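You operate a simulated robot arm through the tools that you are given. There is no shell and no other tool.

Carry out the task below with a simulated robot arm. There is one attempt and no reset: what you move stays moved.

JOB
Screw the handle back on the drill case.
Fine: seat it between the ribs on the lid, both hex screws tight with the nut driver; the driver goes back where it stood. Set down upright: nut driver.

It is judged by the outcome, as a careful person would: the job done as asked, and still so three seconds after it is handed in. It fails if anything else is knocked over, pushed out of place, dropped, spilled or broken. A push-on lid holds only when it is set on centred and level and pressed home; a screw cap is set on level and turned clockwise until tight.

ROBOT AND FRAMES
A 7-joint arm with a two-finger parallel gripper, fixed in place. Base frame: the origin is at the foot of the arm, x ahead of it, y to its left, z up; the work surface is at about z = 0.77. Units: m, rad, N and s.
Its first joint turns from -2.897 to 2.897 rad. Payload 4.4 kg.
The tool frame sits at the grasp point between the pads (the TCP): z along the fingers, y along the line on which they close. The tips reach 0.023 m beyond it. Largest opening 0.094 m; finger width 0.038, thickness 0.01; the body of the gripper, 0.054 by 0.096 m, starts 0.039 m behind the TCP.
Orientation is that of the tool frame in the base frame, as [roll, pitch, yaw] about the fixed x, y, z axes, in that order (R = Rz(yaw) Ry(pitch) Rx(roll)). With the fingers straight down and closing along the base's y, the tool's x points along the base's -x, its y along +y and its z along -z.

CONTROLS
- The arm moves only by the tool nudge_tool. Its argument "plan" is a list of rows, each a list of 2 entries, a list of its own where there are three numbers: the shift along the tool's x, y, z in mm, then the turn, a rotation vector about the tool's x, y, z in degrees. In form: [[[dx, dy, dz], [ax, ay, az]], ...]. A call has 1 to 20 rows; each row shifts and turns the commanded pose from where the row before left it, along the tool's axes as they then stand. "claw" is the gripper command, from -1 (shut) to 1 (fully open), values between in proportion, set as the call begins (left out, the last holds). Rows are played at 5 a second. More than 0.05 m and 0.15 rad between two rows, or a gripper value outside its range, and nothing of the call is played. Where a pose cannot be reached the arm comes as near as it can. A force on the tool above 90 N (or 10 N above the force at the start of the call, whichever is more), or a blocked arm, ends the call early, and 0.2 s more pass. The fingers move at their own pace (about 0.072 m/s each) and stop on an object; they squeeze with about 25 N. The grip force told is the motor's: it shows also when the fingers shut on nothing. Time passes only in rows, and 0.2 s behind the last, so rows that do not move let the fingers close. The reply holds the time, the measured pose of the TCP, the force on the tool along the base axes, the opening and the grip force, in the units named above and with some noise, with the torque about the TCP (base axes, N m) and any sound that the robot's microphone picked up.
- Cameras (640 x 400 px; columns grow to the right, rows downward): "scene" is fixed at [0.0501, 0.5003, 1.5171]; the picture's right is [-0.61, -0.79, 0.00], its down [-0.39, 0.30, -0.87] and it looks along [0.69, -0.53, -0.50] (base axes); focal length 360 px, centre (320, 200). "wrist" rides on the gripper at [0.086, 0.016, -0.074] in the tool frame; the picture's right is [-0.18, 0.98, 0.00], its down [-0.58, -0.11, -0.81] and it looks along [-0.79, -0.15, 0.59] (tool axes); focal length 243 px, centre (320, 200). There is no depth. A picture from a camera that has moved, and an enlarged one, comes with that camera's place and axes in the base frame and with its lens.
- capture(camera): a new picture of that camera. It takes no simulated time.
- enlarge(camera, box): a new picture of the part [left, top, right, bottom] of that camera's present view, enlarged. It takes no simulated time.
- hand_in(): hands the job in; it is judged then, once.

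Nothing tells you positions but the pictures and the camera data. Unless the task says otherwise, let go and move clear before handing in.

The tools are called after "Call:" as name(argument=value, ...) on one line, values as JSON. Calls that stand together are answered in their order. nudge_tool: Moves the arm, as the interface text tells. Its arguments: {"type":"object","properties":{"plan":{"type":"array"},"claw":{"type":"number"}},"required":["plan"]} The other tools are called the same way: capture (camera) takes a picture; enlarge (camera, box) takes an enlarged picture of a part of a camera's view; hand_in () hands the job in.

At the start:

```text
t: 0.0
ee_pos: [0.678, -0.0373, 1.0844]
tool_rot: [3.141, 0.001, -3.141]
contact_force: [0.9, -0.2, 0.1]
ft_torque: [0.02, 0.01, -0.02]
gripper_width: 0.094
gripper_force: 0.1
```

scene: 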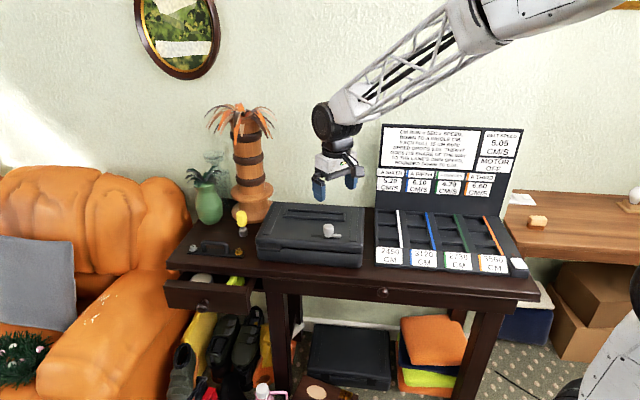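
wrist: 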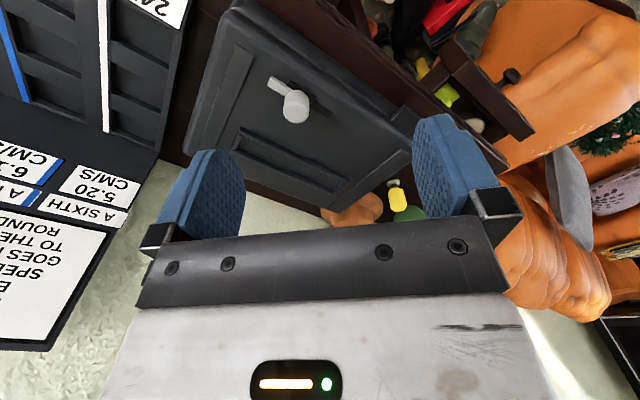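

I see a drill case on the table, with a mug-like thing on it, a yellow-handled driver standing behind, and a dark handle piece left of the case. I'll take enlarged pictures first.

Call:
enlarge(camera="scene", box=[160, 180, 380, 318])

Call:
enlarge(camera="scene", box=[170, 200, 270, 262])

Call:
enlarge(camera="scene", box=[250, 195, 370, 270])

Call:
enlarge(camera="wrist", box=[180, 0, 520, 240])

```text
2.90 times, centred on (270, 249) of scene
camera zoom: at [0.0501, 0.5003, 1.5171], right [-0.61, -0.79, 0.0], down [-0.39, 0.3, -0.87], along [0.69, -0.53, -0.5], focal length 1042 px, centre (465, 58)
```

zoom: 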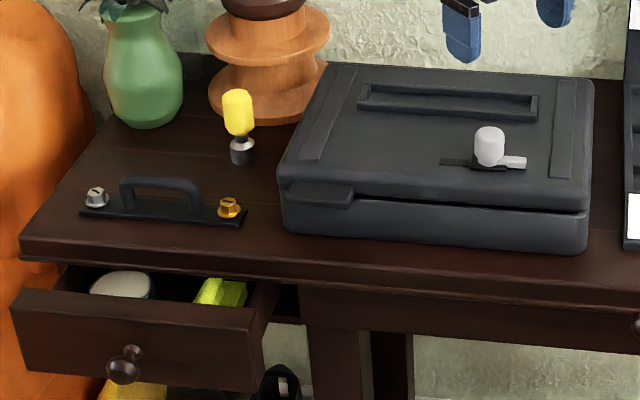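

```text
6.40 times, centred on (220, 231) of scene
camera zoom: at [0.0501, 0.5003, 1.5171], right [-0.61, -0.79, 0.0], down [-0.39, 0.3, -0.87], along [0.69, -0.53, -0.5], focal length 2302 px, centre (960, 2)
```

zoom: 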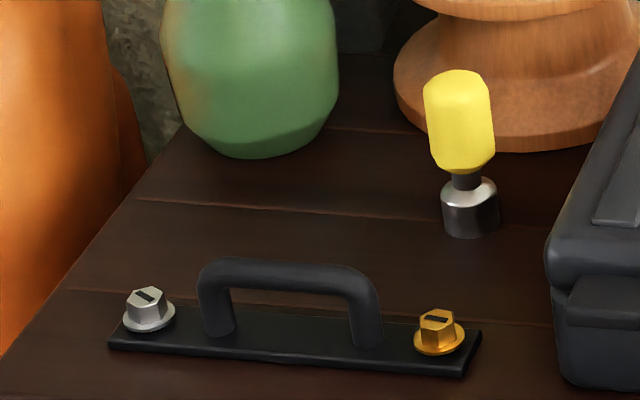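

```text
5.33 times, centred on (310, 232) of scene
camera zoom: at [0.0501, 0.5003, 1.5171], right [-0.61, -0.79, 0.0], down [-0.39, 0.3, -0.87], along [0.69, -0.53, -0.5], focal length 1918 px, centre (373, 27)
```

zoom: 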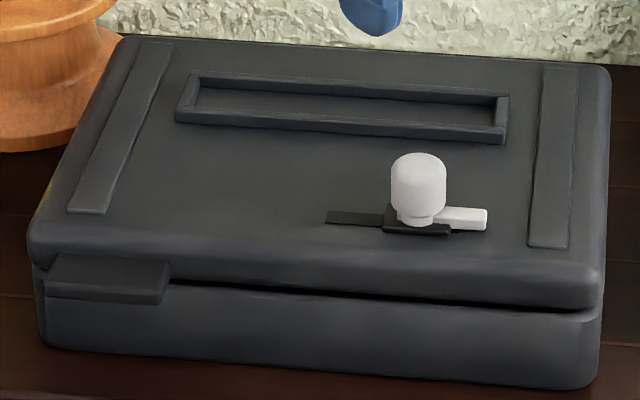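

```text
1.67 times, centred on (350, 120) of wrist
camera zoom: at [0.5923, -0.0207, 1.1593], right [0.18, 0.98, 0.0], down [0.58, -0.11, 0.81], along [0.79, -0.15, -0.59], focal length 404 px, centre (270, 333)
```

zoom: 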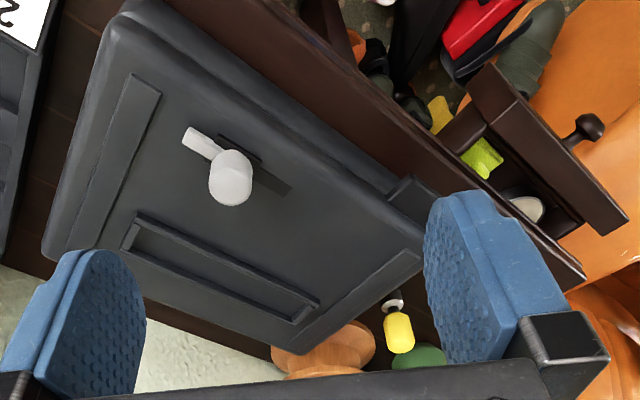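

The drill case lid sits near z≈0.85, with its rib frame centred near (0.90, −0.13) and turned about 45°. The loose handle is near (1.01, 0.19) and the driver near (1.05, 0.07). I'll turn the wrist to match the handle and move closer for a better look.

Call:
nudge_tool(plan=[[[0, 0, 0], [0, 0, -7.5]], [[0, 0, 0], [0, 0, -7.5]], [[0, 0, 0], [0, 0, -7.5]], [[0, 0, 0], [0, 0, -7.5]], [[0, 0, 0], [0, 0, -7.5]], [[0, 0, 0], [0, 0, -7.5]], [[-30, -6, 9], [0, 0, 0]], [[-30, -6, 9], [0, 0, 0]], [[-30, -6, 9], [0, 0, 0]], [[-30, -6, 9], [0, 0, 0]], [[0, 0, 0], [0, 0, 0]]], claw=1)

Call:
capture(camera="wrist")

Call:
capture(camera="scene")

```text
t: 2.4
ee_pos: [0.7799, 0.0311, 1.0483]
tool_rot: [3.141, 0.001, -2.355]
contact_force: [0.2, 0.3, -1.3]
ft_torque: [-0.03, 0.0, -0.01]
gripper_width: 0.094
gripper_force: 0.1
```

```text
taken
camera wrist: at [0.7083, -0.0183, 1.1227], right [-0.56, 0.83, 0.0], down [0.49, 0.33, 0.81], along [0.67, 0.46, -0.59], focal length 243 px, centre (320, 200)
```

wrist: 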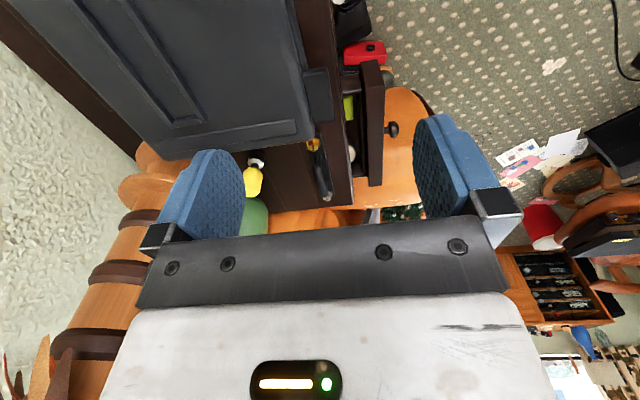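

```text
taken
```

scene: 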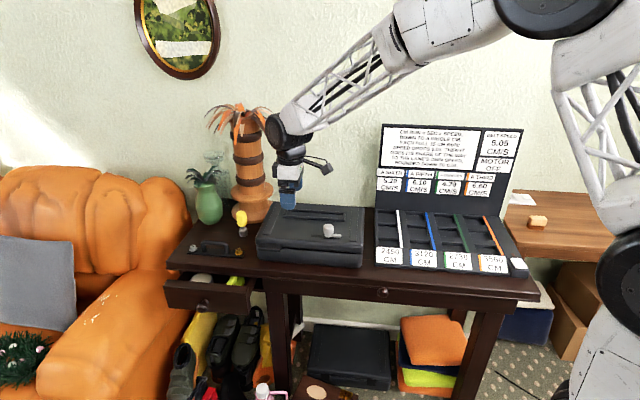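

The handle is now in the wrist view between the fingers, with the driver just left of it. I'll zoom in there.

Call:
enlarge(camera="wrist", box=[230, 110, 390, 210])

Call:
enlarge(camera="wrist", box=[60, 0, 340, 175])

Call:
enlarge(camera="scene", box=[300, 210, 350, 250])

```text
4.00 times, centred on (310, 160) of wrist
camera zoom: at [0.7083, -0.0183, 1.1227], right [-0.56, 0.83, 0.0], down [0.49, 0.33, 0.81], along [0.67, 0.46, -0.59], focal length 970 px, centre (360, 360)
```

zoom: 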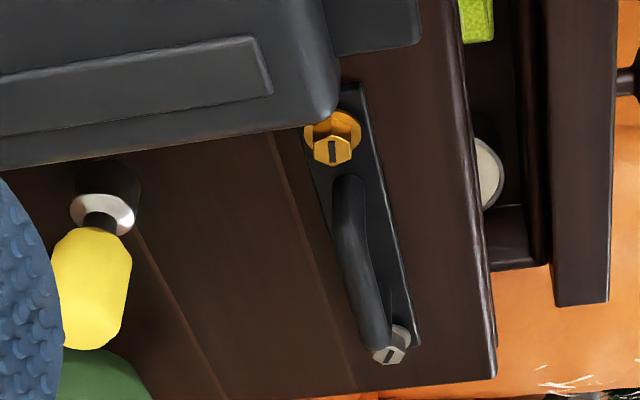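

```text
2.29 times, centred on (200, 88) of wrist
camera zoom: at [0.7083, -0.0183, 1.1227], right [-0.56, 0.83, 0.0], down [0.49, 0.33, 0.81], along [0.67, 0.46, -0.59], focal length 555 px, centre (594, 457)
```

zoom: 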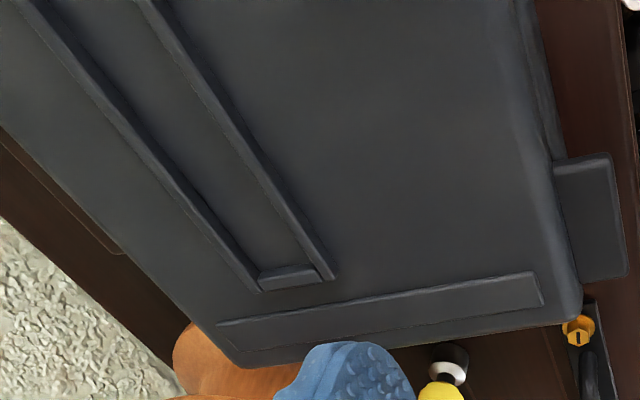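

```text
10.00 times, centred on (325, 230) of scene
camera zoom: at [0.0501, 0.5003, 1.5171], right [-0.61, -0.79, 0.0], down [-0.39, 0.3, -0.87], along [0.69, -0.53, -0.5], focal length 3596 px, centre (270, -100)
```

zoom: 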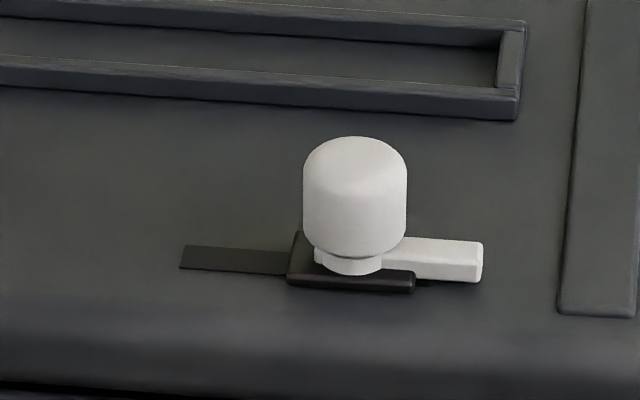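

The screws come out at about gold (0.956, 0.138) and silver (1.064, 0.250), with the grip bar top near z≈0.817. The handle is a little beyond straight-down reach, so I'll tilt the tool about its closing axis and hover above the bar.

Call:
nudge_tool(plan=[[[0, 0, 0], [0, -7, 0]], [[0, 0, 0], [0, -7, 0]], [[0, 0, 0], [0, -7, 0]], [[-26.7, -5.9, 27.4], [0, 0, 0]], [[-26.7, -5.9, 27.4], [0, 0, 0]], [[-26.7, -5.9, 27.4], [0, 0, 0]], [[-26.7, -5.9, 27.4], [0, 0, 0]], [[-26.7, -5.9, 27.4], [0, 0, 0]], [[-26.7, -5.9, 27.4], [0, 0, 0]], [[-26.7, -5.9, 27.4], [0, 0, 0]], [[-26.7, -5.9, 27.4], [0, 0, 0]], [[0, 0, 0], [0, 0, 0]], [[0, 0, 0], [0, 0, 0]]])

Call:
capture(camera="wrist")

Call:
capture(camera="scene")

```text
t: 5.2
ee_pos: [1.0093, 0.1945, 0.9214]
tool_rot: [3.14, 0.366, -2.358]
contact_force: [0.3, 0.0, 0.0]
ft_torque: [0.0, -0.01, 0.01]
gripper_width: 0.0939
gripper_force: 0.1
```

```text
taken
camera wrist: at [0.9231, 0.1304, 0.9594], right [-0.57, 0.82, 0.07], down [0.26, 0.1, 0.96], along [0.78, 0.57, -0.27], focal length 243 px, centre (320, 200)
```

wrist: 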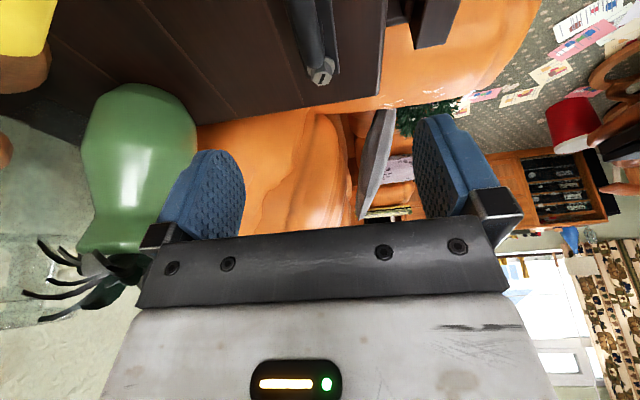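

```text
taken
```

scene: 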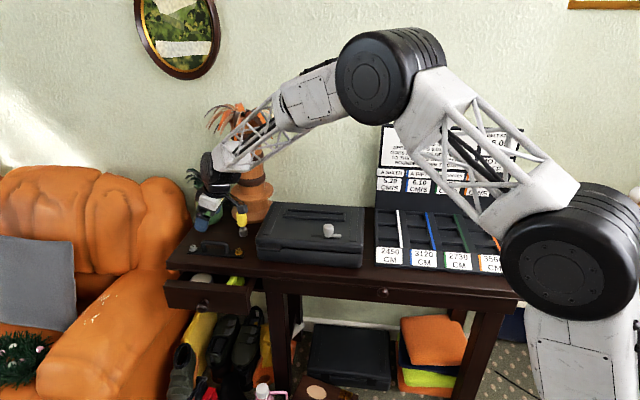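

The tilted hover pose reached fine. I'll lower to just above the bar and check alignment.

Call:
nudge_tool(plan=[[[8.4, 0, 21.8], [0, 0, 0]], [[8.4, 0, 21.8], [0, 0, 0]], [[8.0, 0, 20.8], [0, 0, 0]], [[0, 0, 0], [0, 0, 0]], [[0, 0, 0], [0, 0, 0]]])

Call:
enlarge(camera="wrist", box=[120, 0, 520, 250])

Call:
enlarge(camera="scene", box=[170, 180, 270, 262])

```text
t: 6.4
ee_pos: [1.0121, 0.1936, 0.852]
tool_rot: [3.14, 0.366, -2.358]
contact_force: [1.2, -0.6, 0.5]
ft_torque: [0.01, 0.01, -0.02]
gripper_width: 0.0943
gripper_force: 0.0
```

```text
1.60 times, centred on (320, 125) of wrist
camera zoom: at [0.9233, 0.1298, 0.8901], right [-0.57, 0.82, 0.07], down [0.26, 0.1, 0.96], along [0.78, 0.57, -0.27], focal length 388 px, centre (320, 320)
```

zoom: 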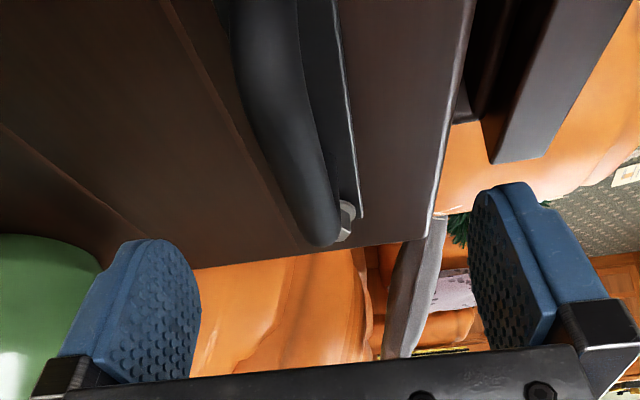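

```text
4.88 times, centred on (220, 221) of scene
camera zoom: at [0.0501, 0.5003, 1.5171], right [-0.61, -0.79, 0.0], down [-0.39, 0.3, -0.87], along [0.69, -0.53, -0.5], focal length 1754 px, centre (808, 98)
```

zoom: 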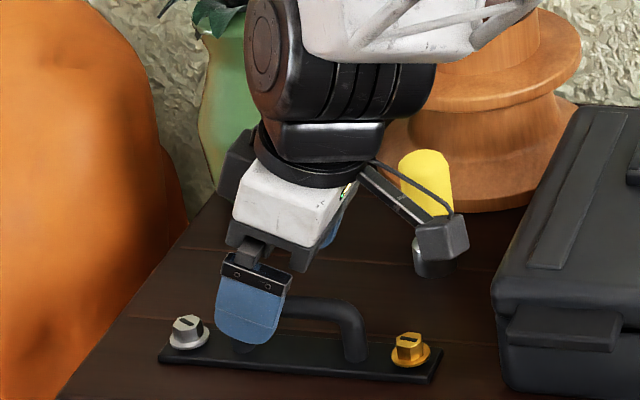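

The fingers straddle the bar. I'll lower 40 mm and close on it.

Call:
nudge_tool(plan=[[[7.2, 0, 18.7], [0, 0, 0]], [[7.2, 0, 18.7], [0, 0, 0]], [[0, 0, 0], [0, 0, 0]], [[0, 0, 0], [0, 0, 0]]])

Call:
enlarge(camera="scene", box=[170, 180, 270, 262])

Call:
enlarge(camera="wrist", box=[120, 0, 520, 250])

```text
t: 7.4
ee_pos: [1.0102, 0.1937, 0.8119]
tool_rot: [-3.141, 0.368, -2.357]
contact_force: [-0.1, -0.8, 0.2]
ft_torque: [0.0, 0.01, 0.03]
gripper_width: 0.0941
gripper_force: 0.2
```

```text
4.88 times, centred on (220, 221) of scene
camera zoom: at [0.0501, 0.5003, 1.5171], right [-0.61, -0.79, 0.0], down [-0.39, 0.3, -0.87], along [0.69, -0.53, -0.5], focal length 1754 px, centre (808, 98)
```

zoom: 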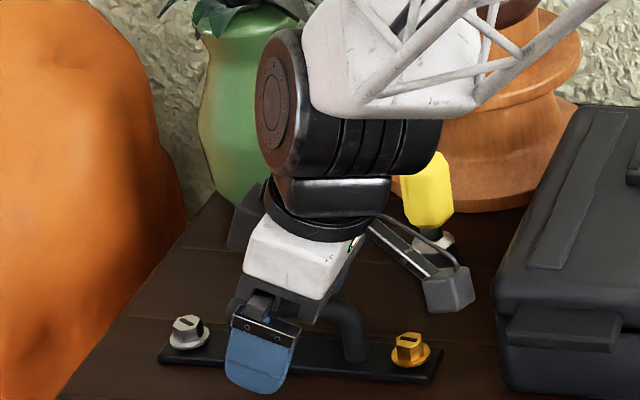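

```text
1.60 times, centred on (320, 125) of wrist
camera zoom: at [0.9235, 0.1299, 0.8498], right [-0.57, 0.82, 0.07], down [0.26, 0.1, 0.96], along [0.78, 0.57, -0.27], focal length 388 px, centre (320, 320)
```

zoom: 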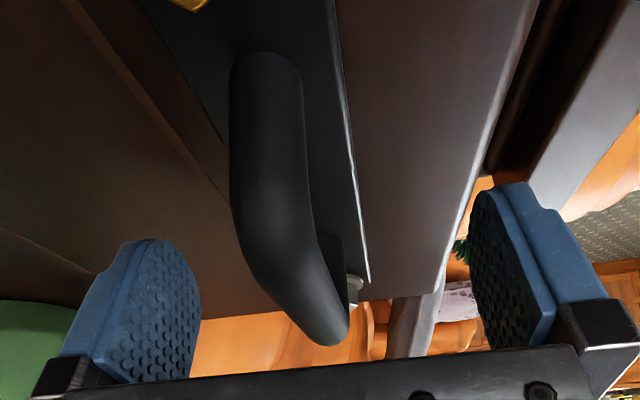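

The bar sits about 3 mm off the pad centreline, so I'll shift and close.

Call:
nudge_tool(plan=[[[0, -3, 0], [0, 0, 0]], [[0, 0, 0], [0, 0, 0]]])

Call:
nudge_tool(plan=[[[0, 0, 0], [0, 0, 0]], [[0, 0, 0], [0, 0, 0]], [[0, 0, 0], [0, 0, 0]], [[0, 0, 0], [0, 0, 0]], [[0, 0, 0], [0, 0, 0]], [[0, 0, 0], [0, 0, 0]]], claw=-1)

Call:
enlarge(camera="scene", box=[170, 180, 270, 262])

Call:
enlarge(camera="wrist", box=[120, 0, 520, 250])

```text
t: 8.0
ee_pos: [1.0128, 0.1906, 0.8104]
tool_rot: [3.141, 0.366, -2.356]
contact_force: [-0.3, -0.3, -0.4]
ft_torque: [-0.01, 0.0, 0.0]
gripper_width: 0.0939
gripper_force: 0.0
```

```text
t: 9.4
ee_pos: [1.0131, 0.1919, 0.812]
tool_rot: [-3.14, 0.368, -2.356]
contact_force: [0.0, 0.1, -0.2]
ft_torque: [-0.02, -0.01, -0.03]
gripper_width: 0.0154
gripper_force: 24.1
```

```text
4.88 times, centred on (220, 221) of scene
camera zoom: at [0.0501, 0.5003, 1.5171], right [-0.61, -0.79, 0.0], down [-0.39, 0.3, -0.87], along [0.69, -0.53, -0.5], focal length 1754 px, centre (808, 98)
```

zoom: 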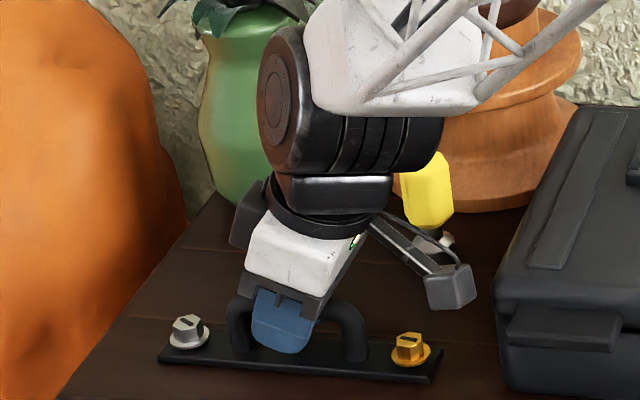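

```text
1.60 times, centred on (320, 125) of wrist
camera zoom: at [0.9253, 0.1278, 0.85], right [-0.57, 0.82, 0.07], down [0.26, 0.1, 0.96], along [0.78, 0.57, -0.27], focal length 388 px, centre (320, 320)
```

zoom: 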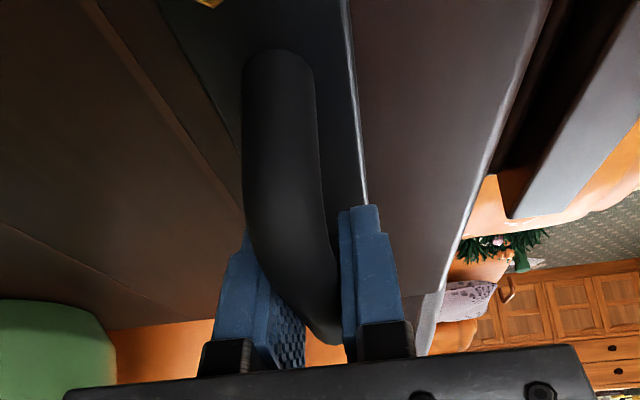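

Gripped at 15 mm. I'll lift slowly straight up and check that the screws stay in.

Call:
nudge_tool(plan=[[[-1.8, 0, -4.7], [0, 0, 0]], [[-3.6, 0, -9.3], [0, 0, 0]], [[-5.4, 0, -14], [0, 0, 0]], [[-7.2, 0, -18.7], [0, 0, 0]], [[-7.2, 0, -18.7], [0, 0, 0]], [[-7.2, 0, -18.7], [0, 0, 0]], [[-5.4, 0, -14], [0, 0, 0]], [[-3.6, 0, -9.3], [0, 0, 0]], [[0, 0, 0], [0, 0, 0]], [[0, 0, 0], [0, 0, 0]]])

Call:
capture(camera="wrist")

Call:
enlarge(camera="scene", box=[160, 170, 280, 262])

```text
t: 11.6
ee_pos: [1.0112, 0.1901, 0.9274]
tool_rot: [-3.141, 0.366, -2.356]
contact_force: [-0.3, 0.2, -2.2]
ft_torque: [-0.02, 0.03, 0.04]
gripper_width: 0.0151
gripper_force: 24.8
```

```text
taken
camera wrist: at [0.925, 0.1271, 0.9655], right [-0.57, 0.82, 0.07], down [0.26, 0.1, 0.96], along [0.78, 0.57, -0.27], focal length 243 px, centre (320, 200)
```

wrist: 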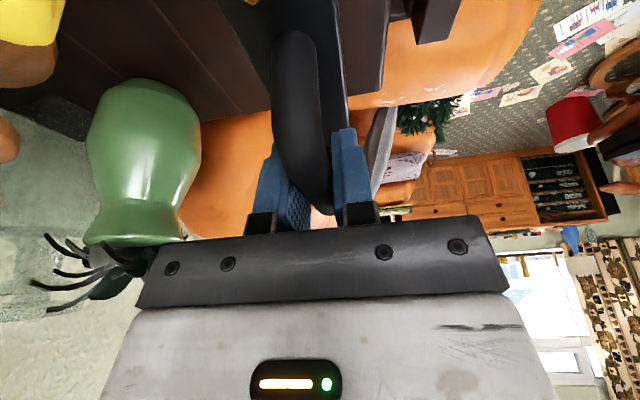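

```text
4.35 times, centred on (220, 216) of scene
camera zoom: at [0.0501, 0.5003, 1.5171], right [-0.61, -0.79, 0.0], down [-0.39, 0.3, -0.87], along [0.69, -0.53, -0.5], focal length 1564 px, centre (755, 130)
```

zoom: 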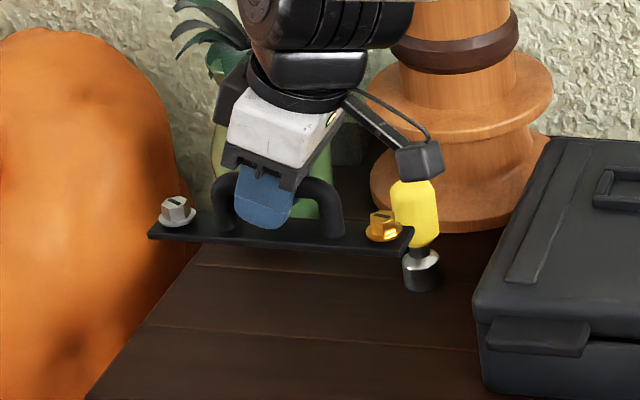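

The handle is up with both screws in place. Next I'll carry it over the case, above the rib frame at about (0.90, −0.13).

Call:
nudge_tool(plan=[[[0, 0, 0], [0, 0, 0]], [[12, -6.2, -12], [0, 0, 0]], [[23, -12.4, -12], [0, 0, 0]], [[23, -12.4, -12], [0, 0, 0]], [[23, -12.4, -12], [0, 0, 0]], [[23, -12.4, -12], [0, 0, 0]], [[23, -12.4, -12], [0, 0, 0]], [[23, -12.4, -11], [0, 0, 0]], [[23, -12.4, -11], [0, 0, 0]], [[23, -12.4, -11], [0, 0, 0]], [[23, -12.4, -11], [0, 0, 0]], [[23, -12.4, -11], [0, 0, 0]], [[23, -12.4, -11], [0, 0, 0]], [[12, -6.2, 0], [0, 0, 0]], [[0, 0, 0], [0, 0, 0]], [[0, 0, 0], [0, 0, 0]]])

Call:
capture(camera="wrist")

Call:
capture(camera="scene")

Call:
enlarge(camera="scene", box=[250, 165, 370, 240])

```text
t: 15.0
ee_pos: [0.8998, -0.1318, 0.9556]
tool_rot: [3.142, 0.366, -2.354]
contact_force: [0.4, 0.2, -1.9]
ft_torque: [-0.01, -0.02, 0.0]
gripper_width: 0.0153
gripper_force: 24.9
```

```text
taken
camera wrist: at [0.813, -0.1953, 0.995], right [-0.57, 0.82, 0.07], down [0.26, 0.1, 0.96], along [0.78, 0.57, -0.27], focal length 243 px, centre (320, 200)
```

wrist: 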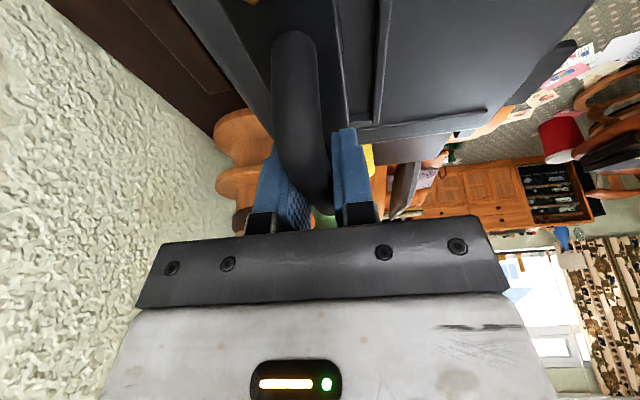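

```text
taken
```

scene: 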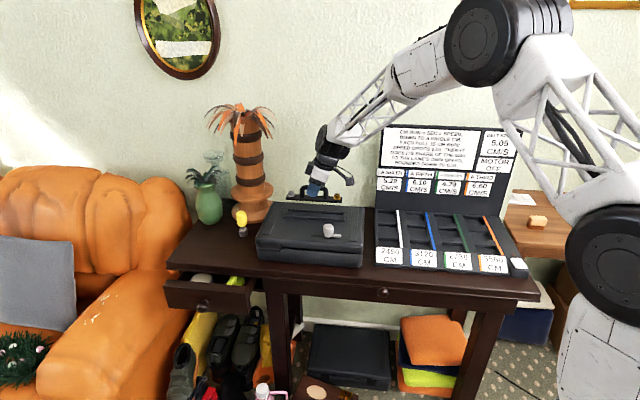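

```text
5.33 times, centred on (310, 202) of scene
camera zoom: at [0.0501, 0.5003, 1.5171], right [-0.61, -0.79, 0.0], down [-0.39, 0.3, -0.87], along [0.69, -0.53, -0.5], focal length 1918 px, centre (373, 187)
```

zoom: 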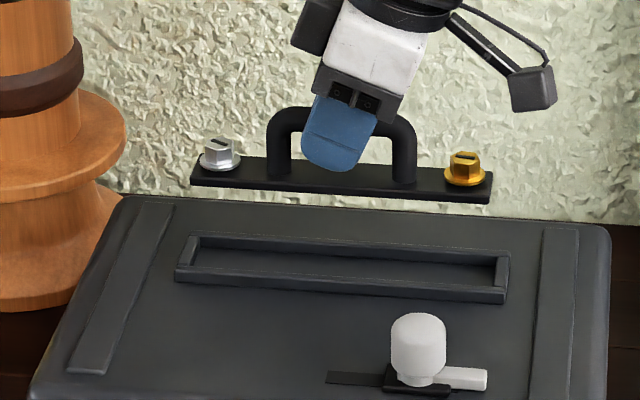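

The handle is parallel with the frame and above it. I'll lower partway and check the alignment from both views.

Call:
nudge_tool(plan=[[[5.4, 0, 14], [0, 0, 0]], [[5.4, 0, 14], [0, 0, 0]], [[5.4, 0, 14], [0, 0, 0]], [[0, 0, 0], [0, 0, 0]], [[0, 0, 0], [0, 0, 0]]])

Call:
enlarge(camera="wrist", box=[200, 0, 440, 150])

Call:
enlarge(camera="scene", box=[270, 185, 350, 235])

```text
t: 16.2
ee_pos: [0.9009, -0.1316, 0.9118]
tool_rot: [-3.141, 0.366, -2.355]
contact_force: [0.0, -0.5, -1.6]
ft_torque: [-0.01, 0.01, -0.03]
gripper_width: 0.0153
gripper_force: 25.0
```

```text
2.67 times, centred on (320, 75) of wrist
camera zoom: at [0.8133, -0.1954, 0.9501], right [-0.57, 0.82, 0.07], down [0.26, 0.1, 0.96], along [0.78, 0.57, -0.27], focal length 647 px, centre (320, 533)
```

zoom: 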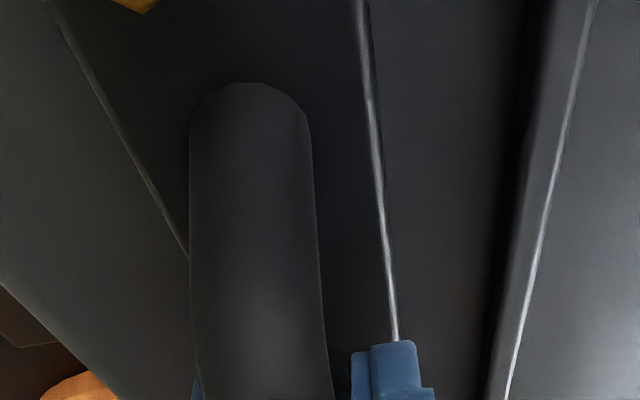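

```text
8.00 times, centred on (310, 210) of scene
camera zoom: at [0.0501, 0.5003, 1.5171], right [-0.61, -0.79, 0.0], down [-0.39, 0.3, -0.87], along [0.69, -0.53, -0.5], focal length 2877 px, centre (400, 120)
```

zoom: 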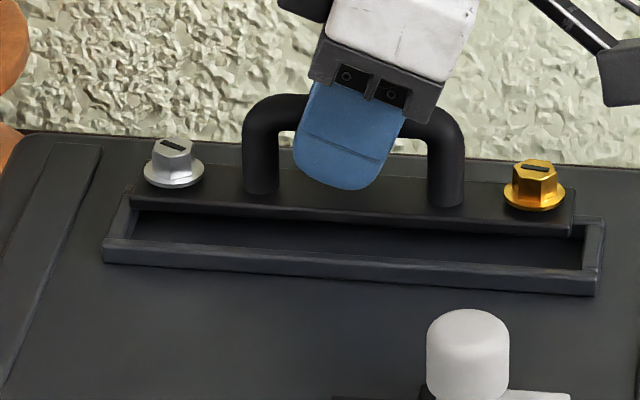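

I need finer measurements of the frame edges versus the plate, so I'll zoom on each end.

Call:
enlarge(camera="scene", box=[278, 200, 310, 220])

Call:
enlarge(camera="scene", box=[325, 202, 357, 222])

Call:
enlarge(camera="wrist", box=[240, 0, 420, 112])

```text
16.00 times, centred on (294, 210) of scene
camera zoom: at [0.0501, 0.5003, 1.5171], right [-0.61, -0.79, 0.0], down [-0.39, 0.3, -0.87], along [0.69, -0.53, -0.5], focal length 5754 px, centre (736, 40)
```

zoom: 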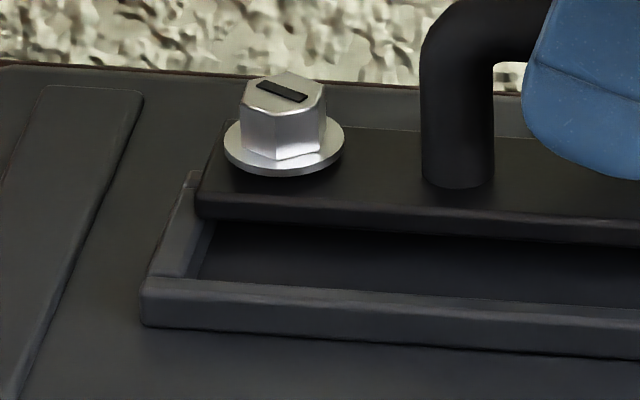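

```text
16.00 times, centred on (341, 212) of scene
camera zoom: at [0.0501, 0.5003, 1.5171], right [-0.61, -0.79, 0.0], down [-0.39, 0.3, -0.87], along [0.69, -0.53, -0.5], focal length 5754 px, centre (-16, 8)
```

zoom: 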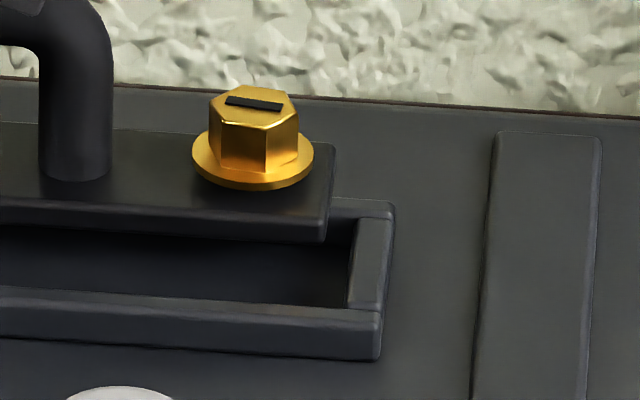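

```text
3.56 times, centred on (330, 56) of wrist
camera zoom: at [0.8133, -0.1954, 0.9501], right [-0.57, 0.82, 0.07], down [0.26, 0.1, 0.96], along [0.78, 0.57, -0.27], focal length 863 px, centre (284, 712)
```

zoom: 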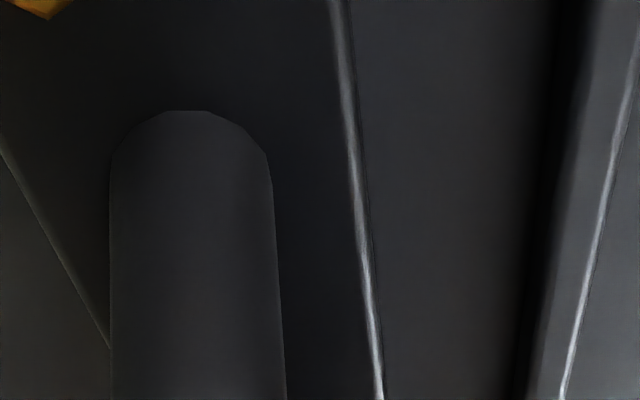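

The views disagree slightly on the frame's height, so I'll raise the handle and triangulate the frame properly from an unobstructed position.

Call:
nudge_tool(plan=[[[-7.2, 0, -18.7], [0, 0, 0]], [[-7.2, 0, -18.7], [0, 0, 0]], [[-7.2, 0, -18.7], [0, 0, 0]], [[-7.2, 0, -18.7], [0, 0, 0]], [[0, 0, 0], [0, 0, 0]], [[0, 0, 0], [0, 0, 0]]])

Call:
enlarge(camera="wrist", box=[160, 0, 400, 150])

Call:
enlarge(camera="wrist", box=[330, 60, 410, 110])

Call:
enlarge(camera="scene", box=[278, 200, 310, 220])

Call:
enlarge(camera="scene", box=[325, 202, 357, 222])

```text
t: 17.6
ee_pos: [0.8994, -0.1321, 0.9918]
tool_rot: [-3.14, 0.366, -2.356]
contact_force: [0.1, -1.0, -0.8]
ft_torque: [-0.01, -0.02, -0.01]
gripper_width: 0.0154
gripper_force: 24.9
```

```text
2.67 times, centred on (280, 75) of wrist
camera zoom: at [0.812, -0.1955, 1.0303], right [-0.57, 0.82, 0.07], down [0.26, 0.1, 0.96], along [0.78, 0.57, -0.27], focal length 647 px, centre (427, 533)
```

zoom: 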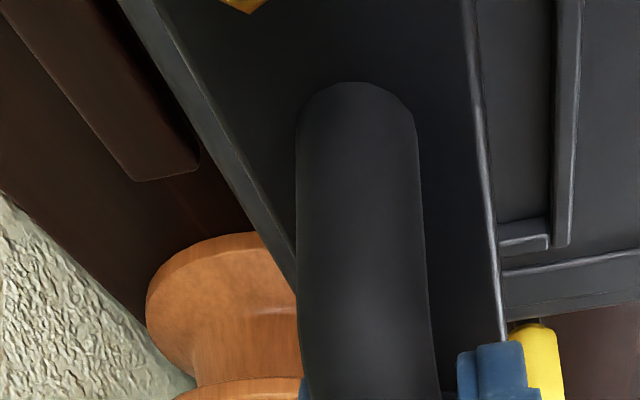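

```text
8.00 times, centred on (370, 85) of wrist
camera zoom: at [0.812, -0.1955, 1.0303], right [-0.57, 0.82, 0.07], down [0.26, 0.1, 0.96], along [0.78, 0.57, -0.27], focal length 1941 px, centre (-80, 1120)
```

zoom: 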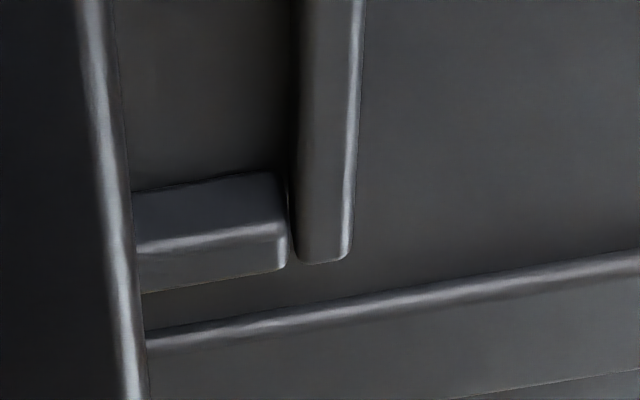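

```text
16.00 times, centred on (294, 210) of scene
camera zoom: at [0.0501, 0.5003, 1.5171], right [-0.61, -0.79, 0.0], down [-0.39, 0.3, -0.87], along [0.69, -0.53, -0.5], focal length 5754 px, centre (736, 40)
```

zoom: 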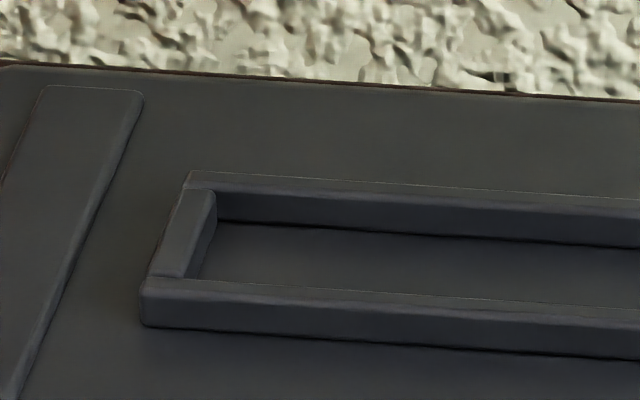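

```text
16.00 times, centred on (341, 212) of scene
camera zoom: at [0.0501, 0.5003, 1.5171], right [-0.61, -0.79, 0.0], down [-0.39, 0.3, -0.87], along [0.69, -0.53, -0.5], focal length 5754 px, centre (-16, 8)
```

zoom: 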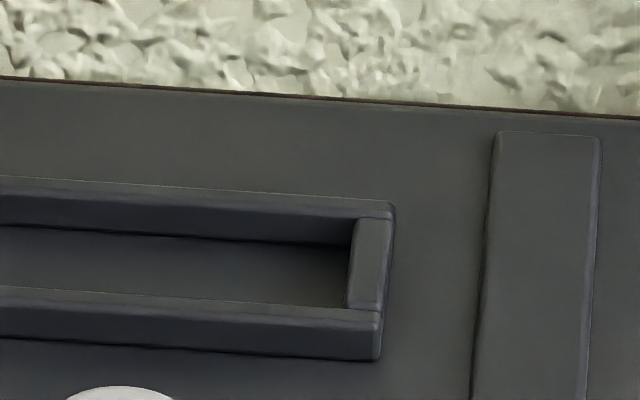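

The consistent triangulation puts the rib tops at about z≈0.869 and the frame centre about 20 mm nearer the front. I'll shift the handle forward and lower it to just above the ribs.

Call:
nudge_tool(plan=[[[3.5, 20.3, -1.36], [0, 0, 0]], [[8.35, 0, 21.8], [0, 0, 0]], [[8.35, 0, 21.8], [0, 0, 0]], [[7.6, 0, 19.9], [0, 0, 0]], [[0, 0, 0], [0, 0, 0]], [[0, 0, 0], [0, 0, 0]]])

Call:
enlarge(camera="wrist", box=[200, 0, 440, 150])

Call:
enlarge(camera="scene", box=[278, 200, 310, 220])

Call:
enlarge(camera="scene", box=[325, 202, 357, 222])

```text
t: 19.0
ee_pos: [0.8831, -0.1198, 0.9246]
tool_rot: [3.141, 0.367, -2.355]
contact_force: [-0.9, 0.4, -2.2]
ft_torque: [-0.01, -0.02, -0.03]
gripper_width: 0.0155
gripper_force: 25.0
```

```text
2.67 times, centred on (320, 75) of wrist
camera zoom: at [0.7963, -0.1839, 0.9626], right [-0.57, 0.82, 0.07], down [0.26, 0.1, 0.96], along [0.78, 0.57, -0.27], focal length 647 px, centre (320, 533)
```

zoom: 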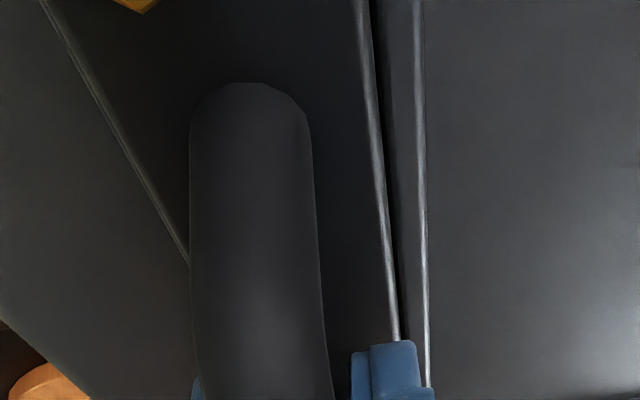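

```text
16.00 times, centred on (294, 210) of scene
camera zoom: at [0.0501, 0.5003, 1.5171], right [-0.61, -0.79, 0.0], down [-0.39, 0.3, -0.87], along [0.69, -0.53, -0.5], focal length 5754 px, centre (736, 40)
```

zoom: 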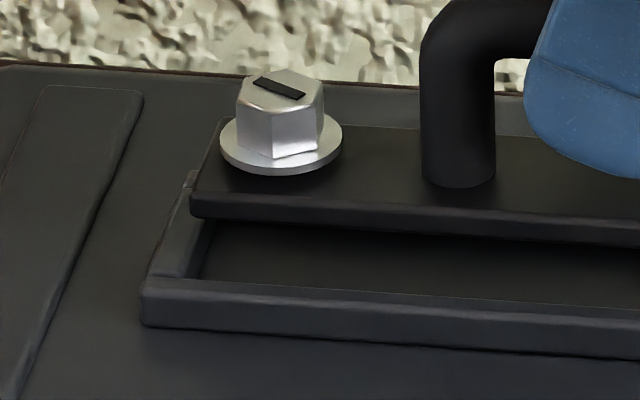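

```text
16.00 times, centred on (341, 212) of scene
camera zoom: at [0.0501, 0.5003, 1.5171], right [-0.61, -0.79, 0.0], down [-0.39, 0.3, -0.87], along [0.69, -0.53, -0.5], focal length 5754 px, centre (-16, 8)
```

zoom: 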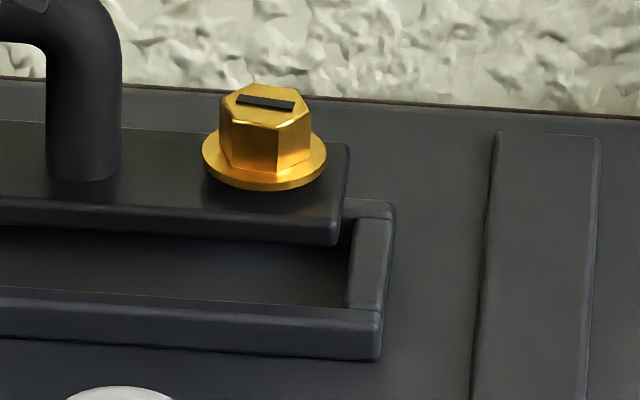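

Alignment now looks centred to within about a millimetre both ways. I'll lower gently into the frame, watching force.

Call:
nudge_tool(plan=[[[2.15, 0, 5.6], [0, 0, 0]], [[2.15, 0, 5.6], [0, 0, 0]], [[1.43, 0, 3.73], [0, 0, 0]], [[0, 0, 0], [0, 0, 0]], [[0, 0, 0], [0, 0, 0]]])

Call:
enlarge(camera="wrist", box=[200, 0, 440, 150])

Call:
enlarge(camera="scene", box=[278, 200, 310, 220])

Call:
enlarge(camera="scene", box=[325, 202, 357, 222])

```text
t: 20.2
ee_pos: [0.8834, -0.1194, 0.9078]
tool_rot: [-3.141, 0.366, -2.355]
contact_force: [0.2, -0.6, -0.6]
ft_torque: [-0.01, -0.01, 0.03]
gripper_width: 0.0154
gripper_force: 24.6
```

```text
2.67 times, centred on (320, 75) of wrist
camera zoom: at [0.7959, -0.1838, 0.9462], right [-0.57, 0.82, 0.07], down [0.26, 0.1, 0.96], along [0.78, 0.57, -0.27], focal length 647 px, centre (320, 533)
```

zoom: 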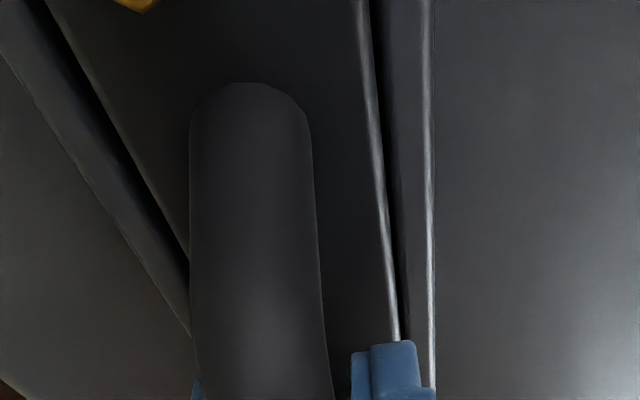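

```text
16.00 times, centred on (294, 210) of scene
camera zoom: at [0.0501, 0.5003, 1.5171], right [-0.61, -0.79, 0.0], down [-0.39, 0.3, -0.87], along [0.69, -0.53, -0.5], focal length 5754 px, centre (736, 40)
```

zoom: 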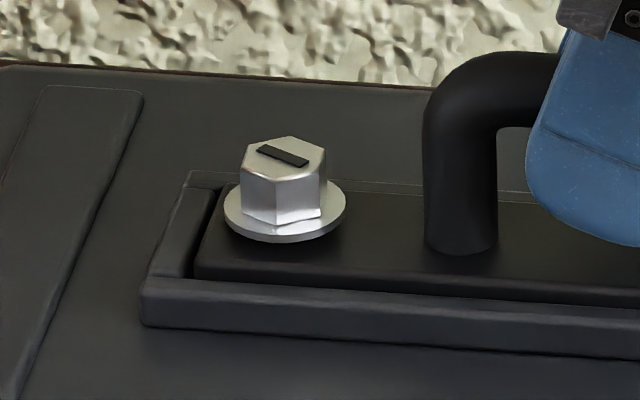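

```text
16.00 times, centred on (341, 212) of scene
camera zoom: at [0.0501, 0.5003, 1.5171], right [-0.61, -0.79, 0.0], down [-0.39, 0.3, -0.87], along [0.69, -0.53, -0.5], focal length 5754 px, centre (-16, 8)
```

zoom: 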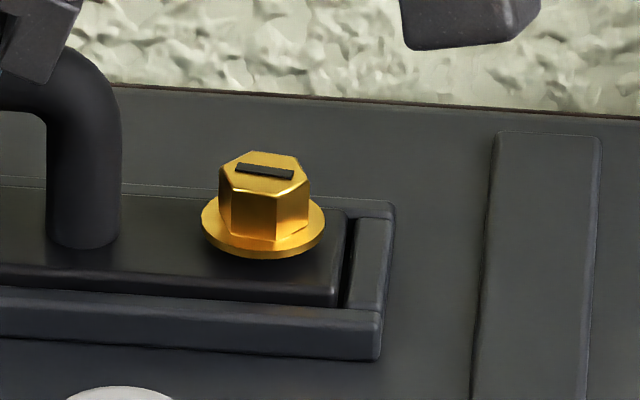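

It's entering the frame cleanly. I'll keep going in small steps to contact.

Call:
nudge_tool(plan=[[[0.54, 0, 1.4], [0, 0, 0]], [[0.54, 0, 1.4], [0, 0, 0]], [[0.36, 0, 0.93], [0, 0, 0]], [[0, 0, 0], [0, 0, 0]]])

Call:
enlarge(camera="scene", box=[278, 200, 310, 220])

Call:
enlarge(camera="scene", box=[325, 202, 357, 222])

```text
t: 21.2
ee_pos: [0.8816, -0.1198, 0.9028]
tool_rot: [3.141, 0.366, -2.357]
contact_force: [-0.1, -1.0, -1.0]
ft_torque: [0.02, 0.06, 0.0]
gripper_width: 0.0151
gripper_force: 24.8
```

```text
16.00 times, centred on (294, 210) of scene
camera zoom: at [0.0501, 0.5003, 1.5171], right [-0.61, -0.79, 0.0], down [-0.39, 0.3, -0.87], along [0.69, -0.53, -0.5], focal length 5754 px, centre (736, 40)
```

zoom: 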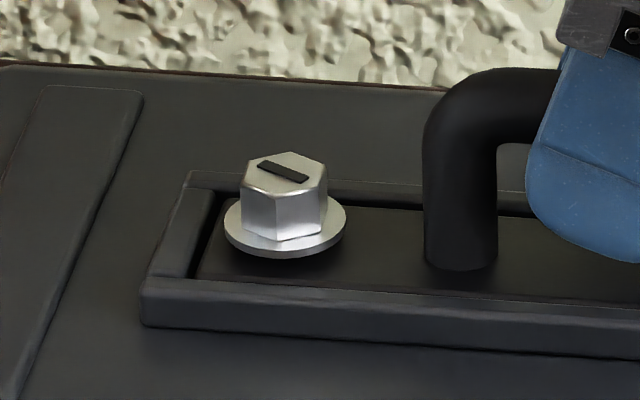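

```text
16.00 times, centred on (341, 212) of scene
camera zoom: at [0.0501, 0.5003, 1.5171], right [-0.61, -0.79, 0.0], down [-0.39, 0.3, -0.87], along [0.69, -0.53, -0.5], focal length 5754 px, centre (-16, 8)
```

zoom: 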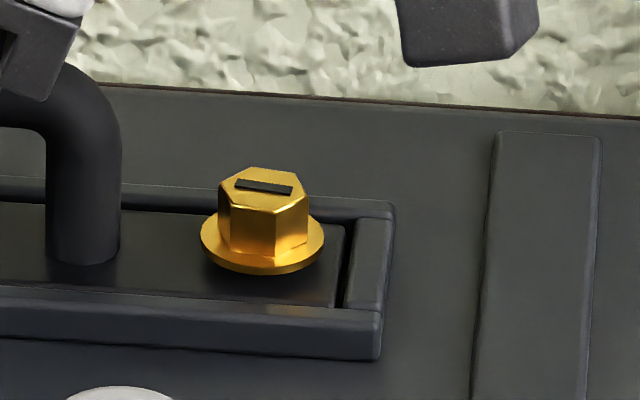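

No contact yet; I'll continue by small steps.

Call:
nudge_tool(plan=[[[0.36, 0, 0.93], [0, 0, 0]], [[0.36, 0, 0.93], [0, 0, 0]], [[0, 0, 0], [0, 0, 0]]])

Call:
nudge_tool(plan=[[[0.36, 0, 0.93], [0, 0, 0]], [[0.36, 0, 0.93], [0, 0, 0]], [[0, 0, 0], [0, 0, 0]]])

Call:
enlarge(camera="scene", box=[278, 200, 310, 220])

Call:
enlarge(camera="scene", box=[325, 202, 357, 222])

```text
t: 22.0
ee_pos: [0.8829, -0.1198, 0.9014]
tool_rot: [-3.141, 0.367, -2.356]
contact_force: [0.1, 0.1, -0.7]
ft_torque: [0.0, 0.03, 0.01]
gripper_width: 0.0154
gripper_force: 24.9
```

```text
t: 22.8
ee_pos: [0.8836, -0.1194, 0.901]
tool_rot: [-3.14, 0.367, -2.357]
contact_force: [-1.6, 2.8, 13.3]
ft_torque: [-0.22, 0.14, -0.21]
gripper_width: 0.0152
gripper_force: 24.9
```

```text
16.00 times, centred on (294, 210) of scene
camera zoom: at [0.0501, 0.5003, 1.5171], right [-0.61, -0.79, 0.0], down [-0.39, 0.3, -0.87], along [0.69, -0.53, -0.5], focal length 5754 px, centre (736, 40)
```

zoom: 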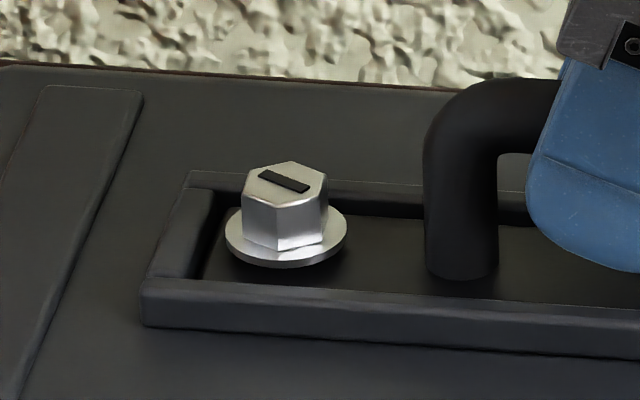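

```text
16.00 times, centred on (341, 212) of scene
camera zoom: at [0.0501, 0.5003, 1.5171], right [-0.61, -0.79, 0.0], down [-0.39, 0.3, -0.87], along [0.69, -0.53, -0.5], focal length 5754 px, centre (-16, 8)
```

zoom: 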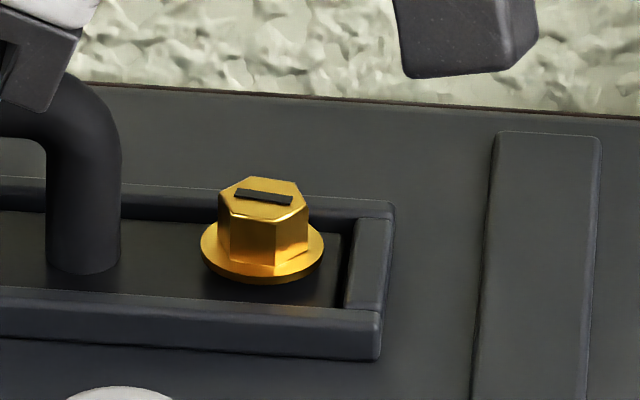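

Firm contact, so the plate is seated between the ribs. I'll open the fingers and rise straight up.

Call:
nudge_tool(plan=[[[0, 0, 0], [0, 0, 0]], [[0, 0, 0], [0, 0, 0]], [[0, 0, 0], [0, 0, 0]]], claw=0.1)

Call:
nudge_tool(plan=[[[-3.6, 0, -9.3], [0, 0, 0]], [[-7.2, 0, -18.7], [0, 0, 0]], [[-7.2, 0, -18.7], [0, 0, 0]], [[-7.2, 0, -18.7], [0, 0, 0]], [[-7.2, 0, -18.7], [0, 0, 0]], [[-7.2, 0, -18.7], [0, 0, 0]], [[0, 0, 0], [0, 0, 0]]])

Call:
enlarge(camera="scene", box=[270, 185, 350, 235])

Call:
capture(camera="wrist")

```text
t: 23.6
ee_pos: [0.8824, -0.1192, 0.9003]
tool_rot: [3.141, 0.366, -2.357]
contact_force: [-0.2, 0.0, 0.5]
ft_torque: [-0.04, -0.03, -0.01]
gripper_width: 0.0519
gripper_force: 0.0
```

```text
t: 25.2
ee_pos: [0.8827, -0.1194, 1.0104]
tool_rot: [3.14, 0.366, -2.357]
contact_force: [0.8, 0.4, 0.4]
ft_torque: [0.0, 0.0, 0.0]
gripper_width: 0.052
gripper_force: 0.0
```

```text
8.00 times, centred on (310, 210) of scene
camera zoom: at [0.0501, 0.5003, 1.5171], right [-0.61, -0.79, 0.0], down [-0.39, 0.3, -0.87], along [0.69, -0.53, -0.5], focal length 2877 px, centre (400, 120)
```

zoom: 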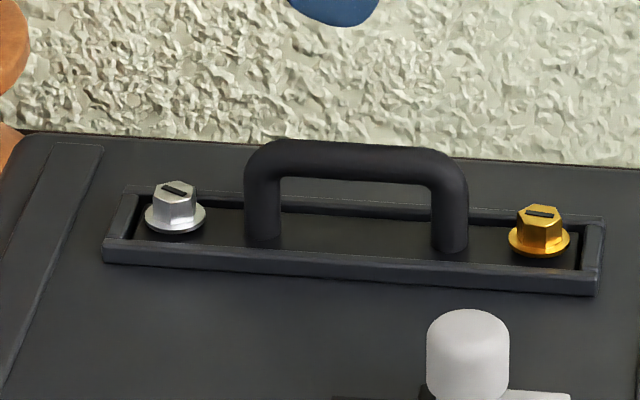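

```text
taken
camera wrist: at [0.7955, -0.1834, 1.0484], right [-0.57, 0.82, 0.07], down [0.26, 0.1, 0.96], along [0.78, 0.57, -0.27], focal length 243 px, centre (320, 200)
```

wrist: 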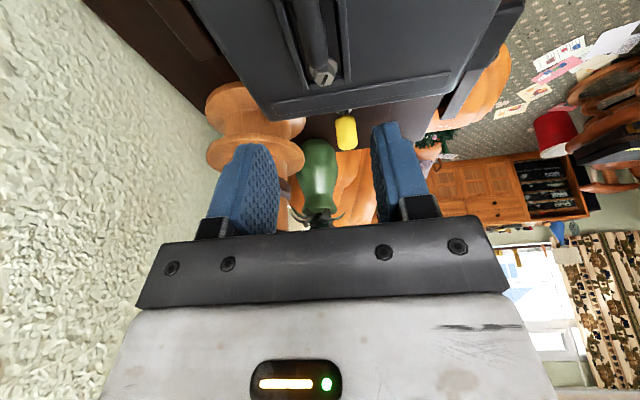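

The handle is seated. Now I'll measure the nut driver precisely from both cameras.

Call:
enlarge(camera="scene", box=[222, 205, 262, 240])

Call:
enlarge(camera="wrist", box=[300, 80, 396, 160])

```text
11.43 times, centred on (242, 222) of scene
camera zoom: at [0.0501, 0.5003, 1.5171], right [-0.61, -0.79, 0.0], down [-0.39, 0.3, -0.87], along [0.69, -0.53, -0.5], focal length 4110 px, centre (1211, -57)
```

zoom: 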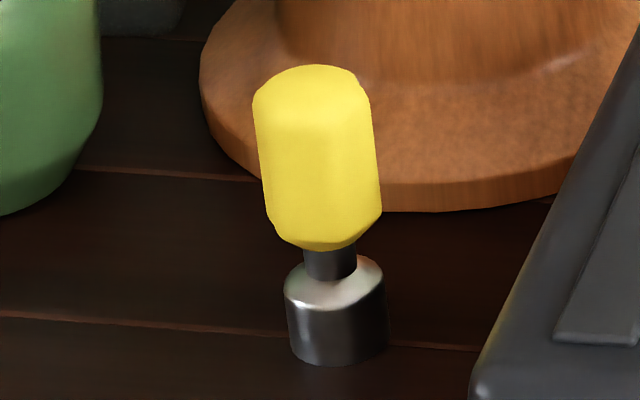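

```text
5.00 times, centred on (348, 120) of wrist
camera zoom: at [0.7955, -0.1834, 1.0484], right [-0.57, 0.82, 0.07], down [0.26, 0.1, 0.96], along [0.78, 0.57, -0.27], focal length 1213 px, centre (180, 600)
```

zoom: 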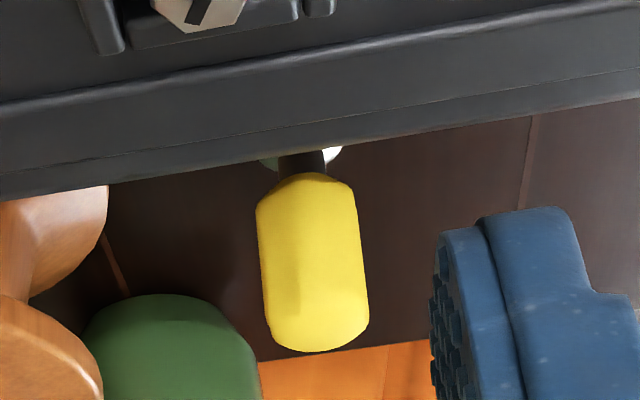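

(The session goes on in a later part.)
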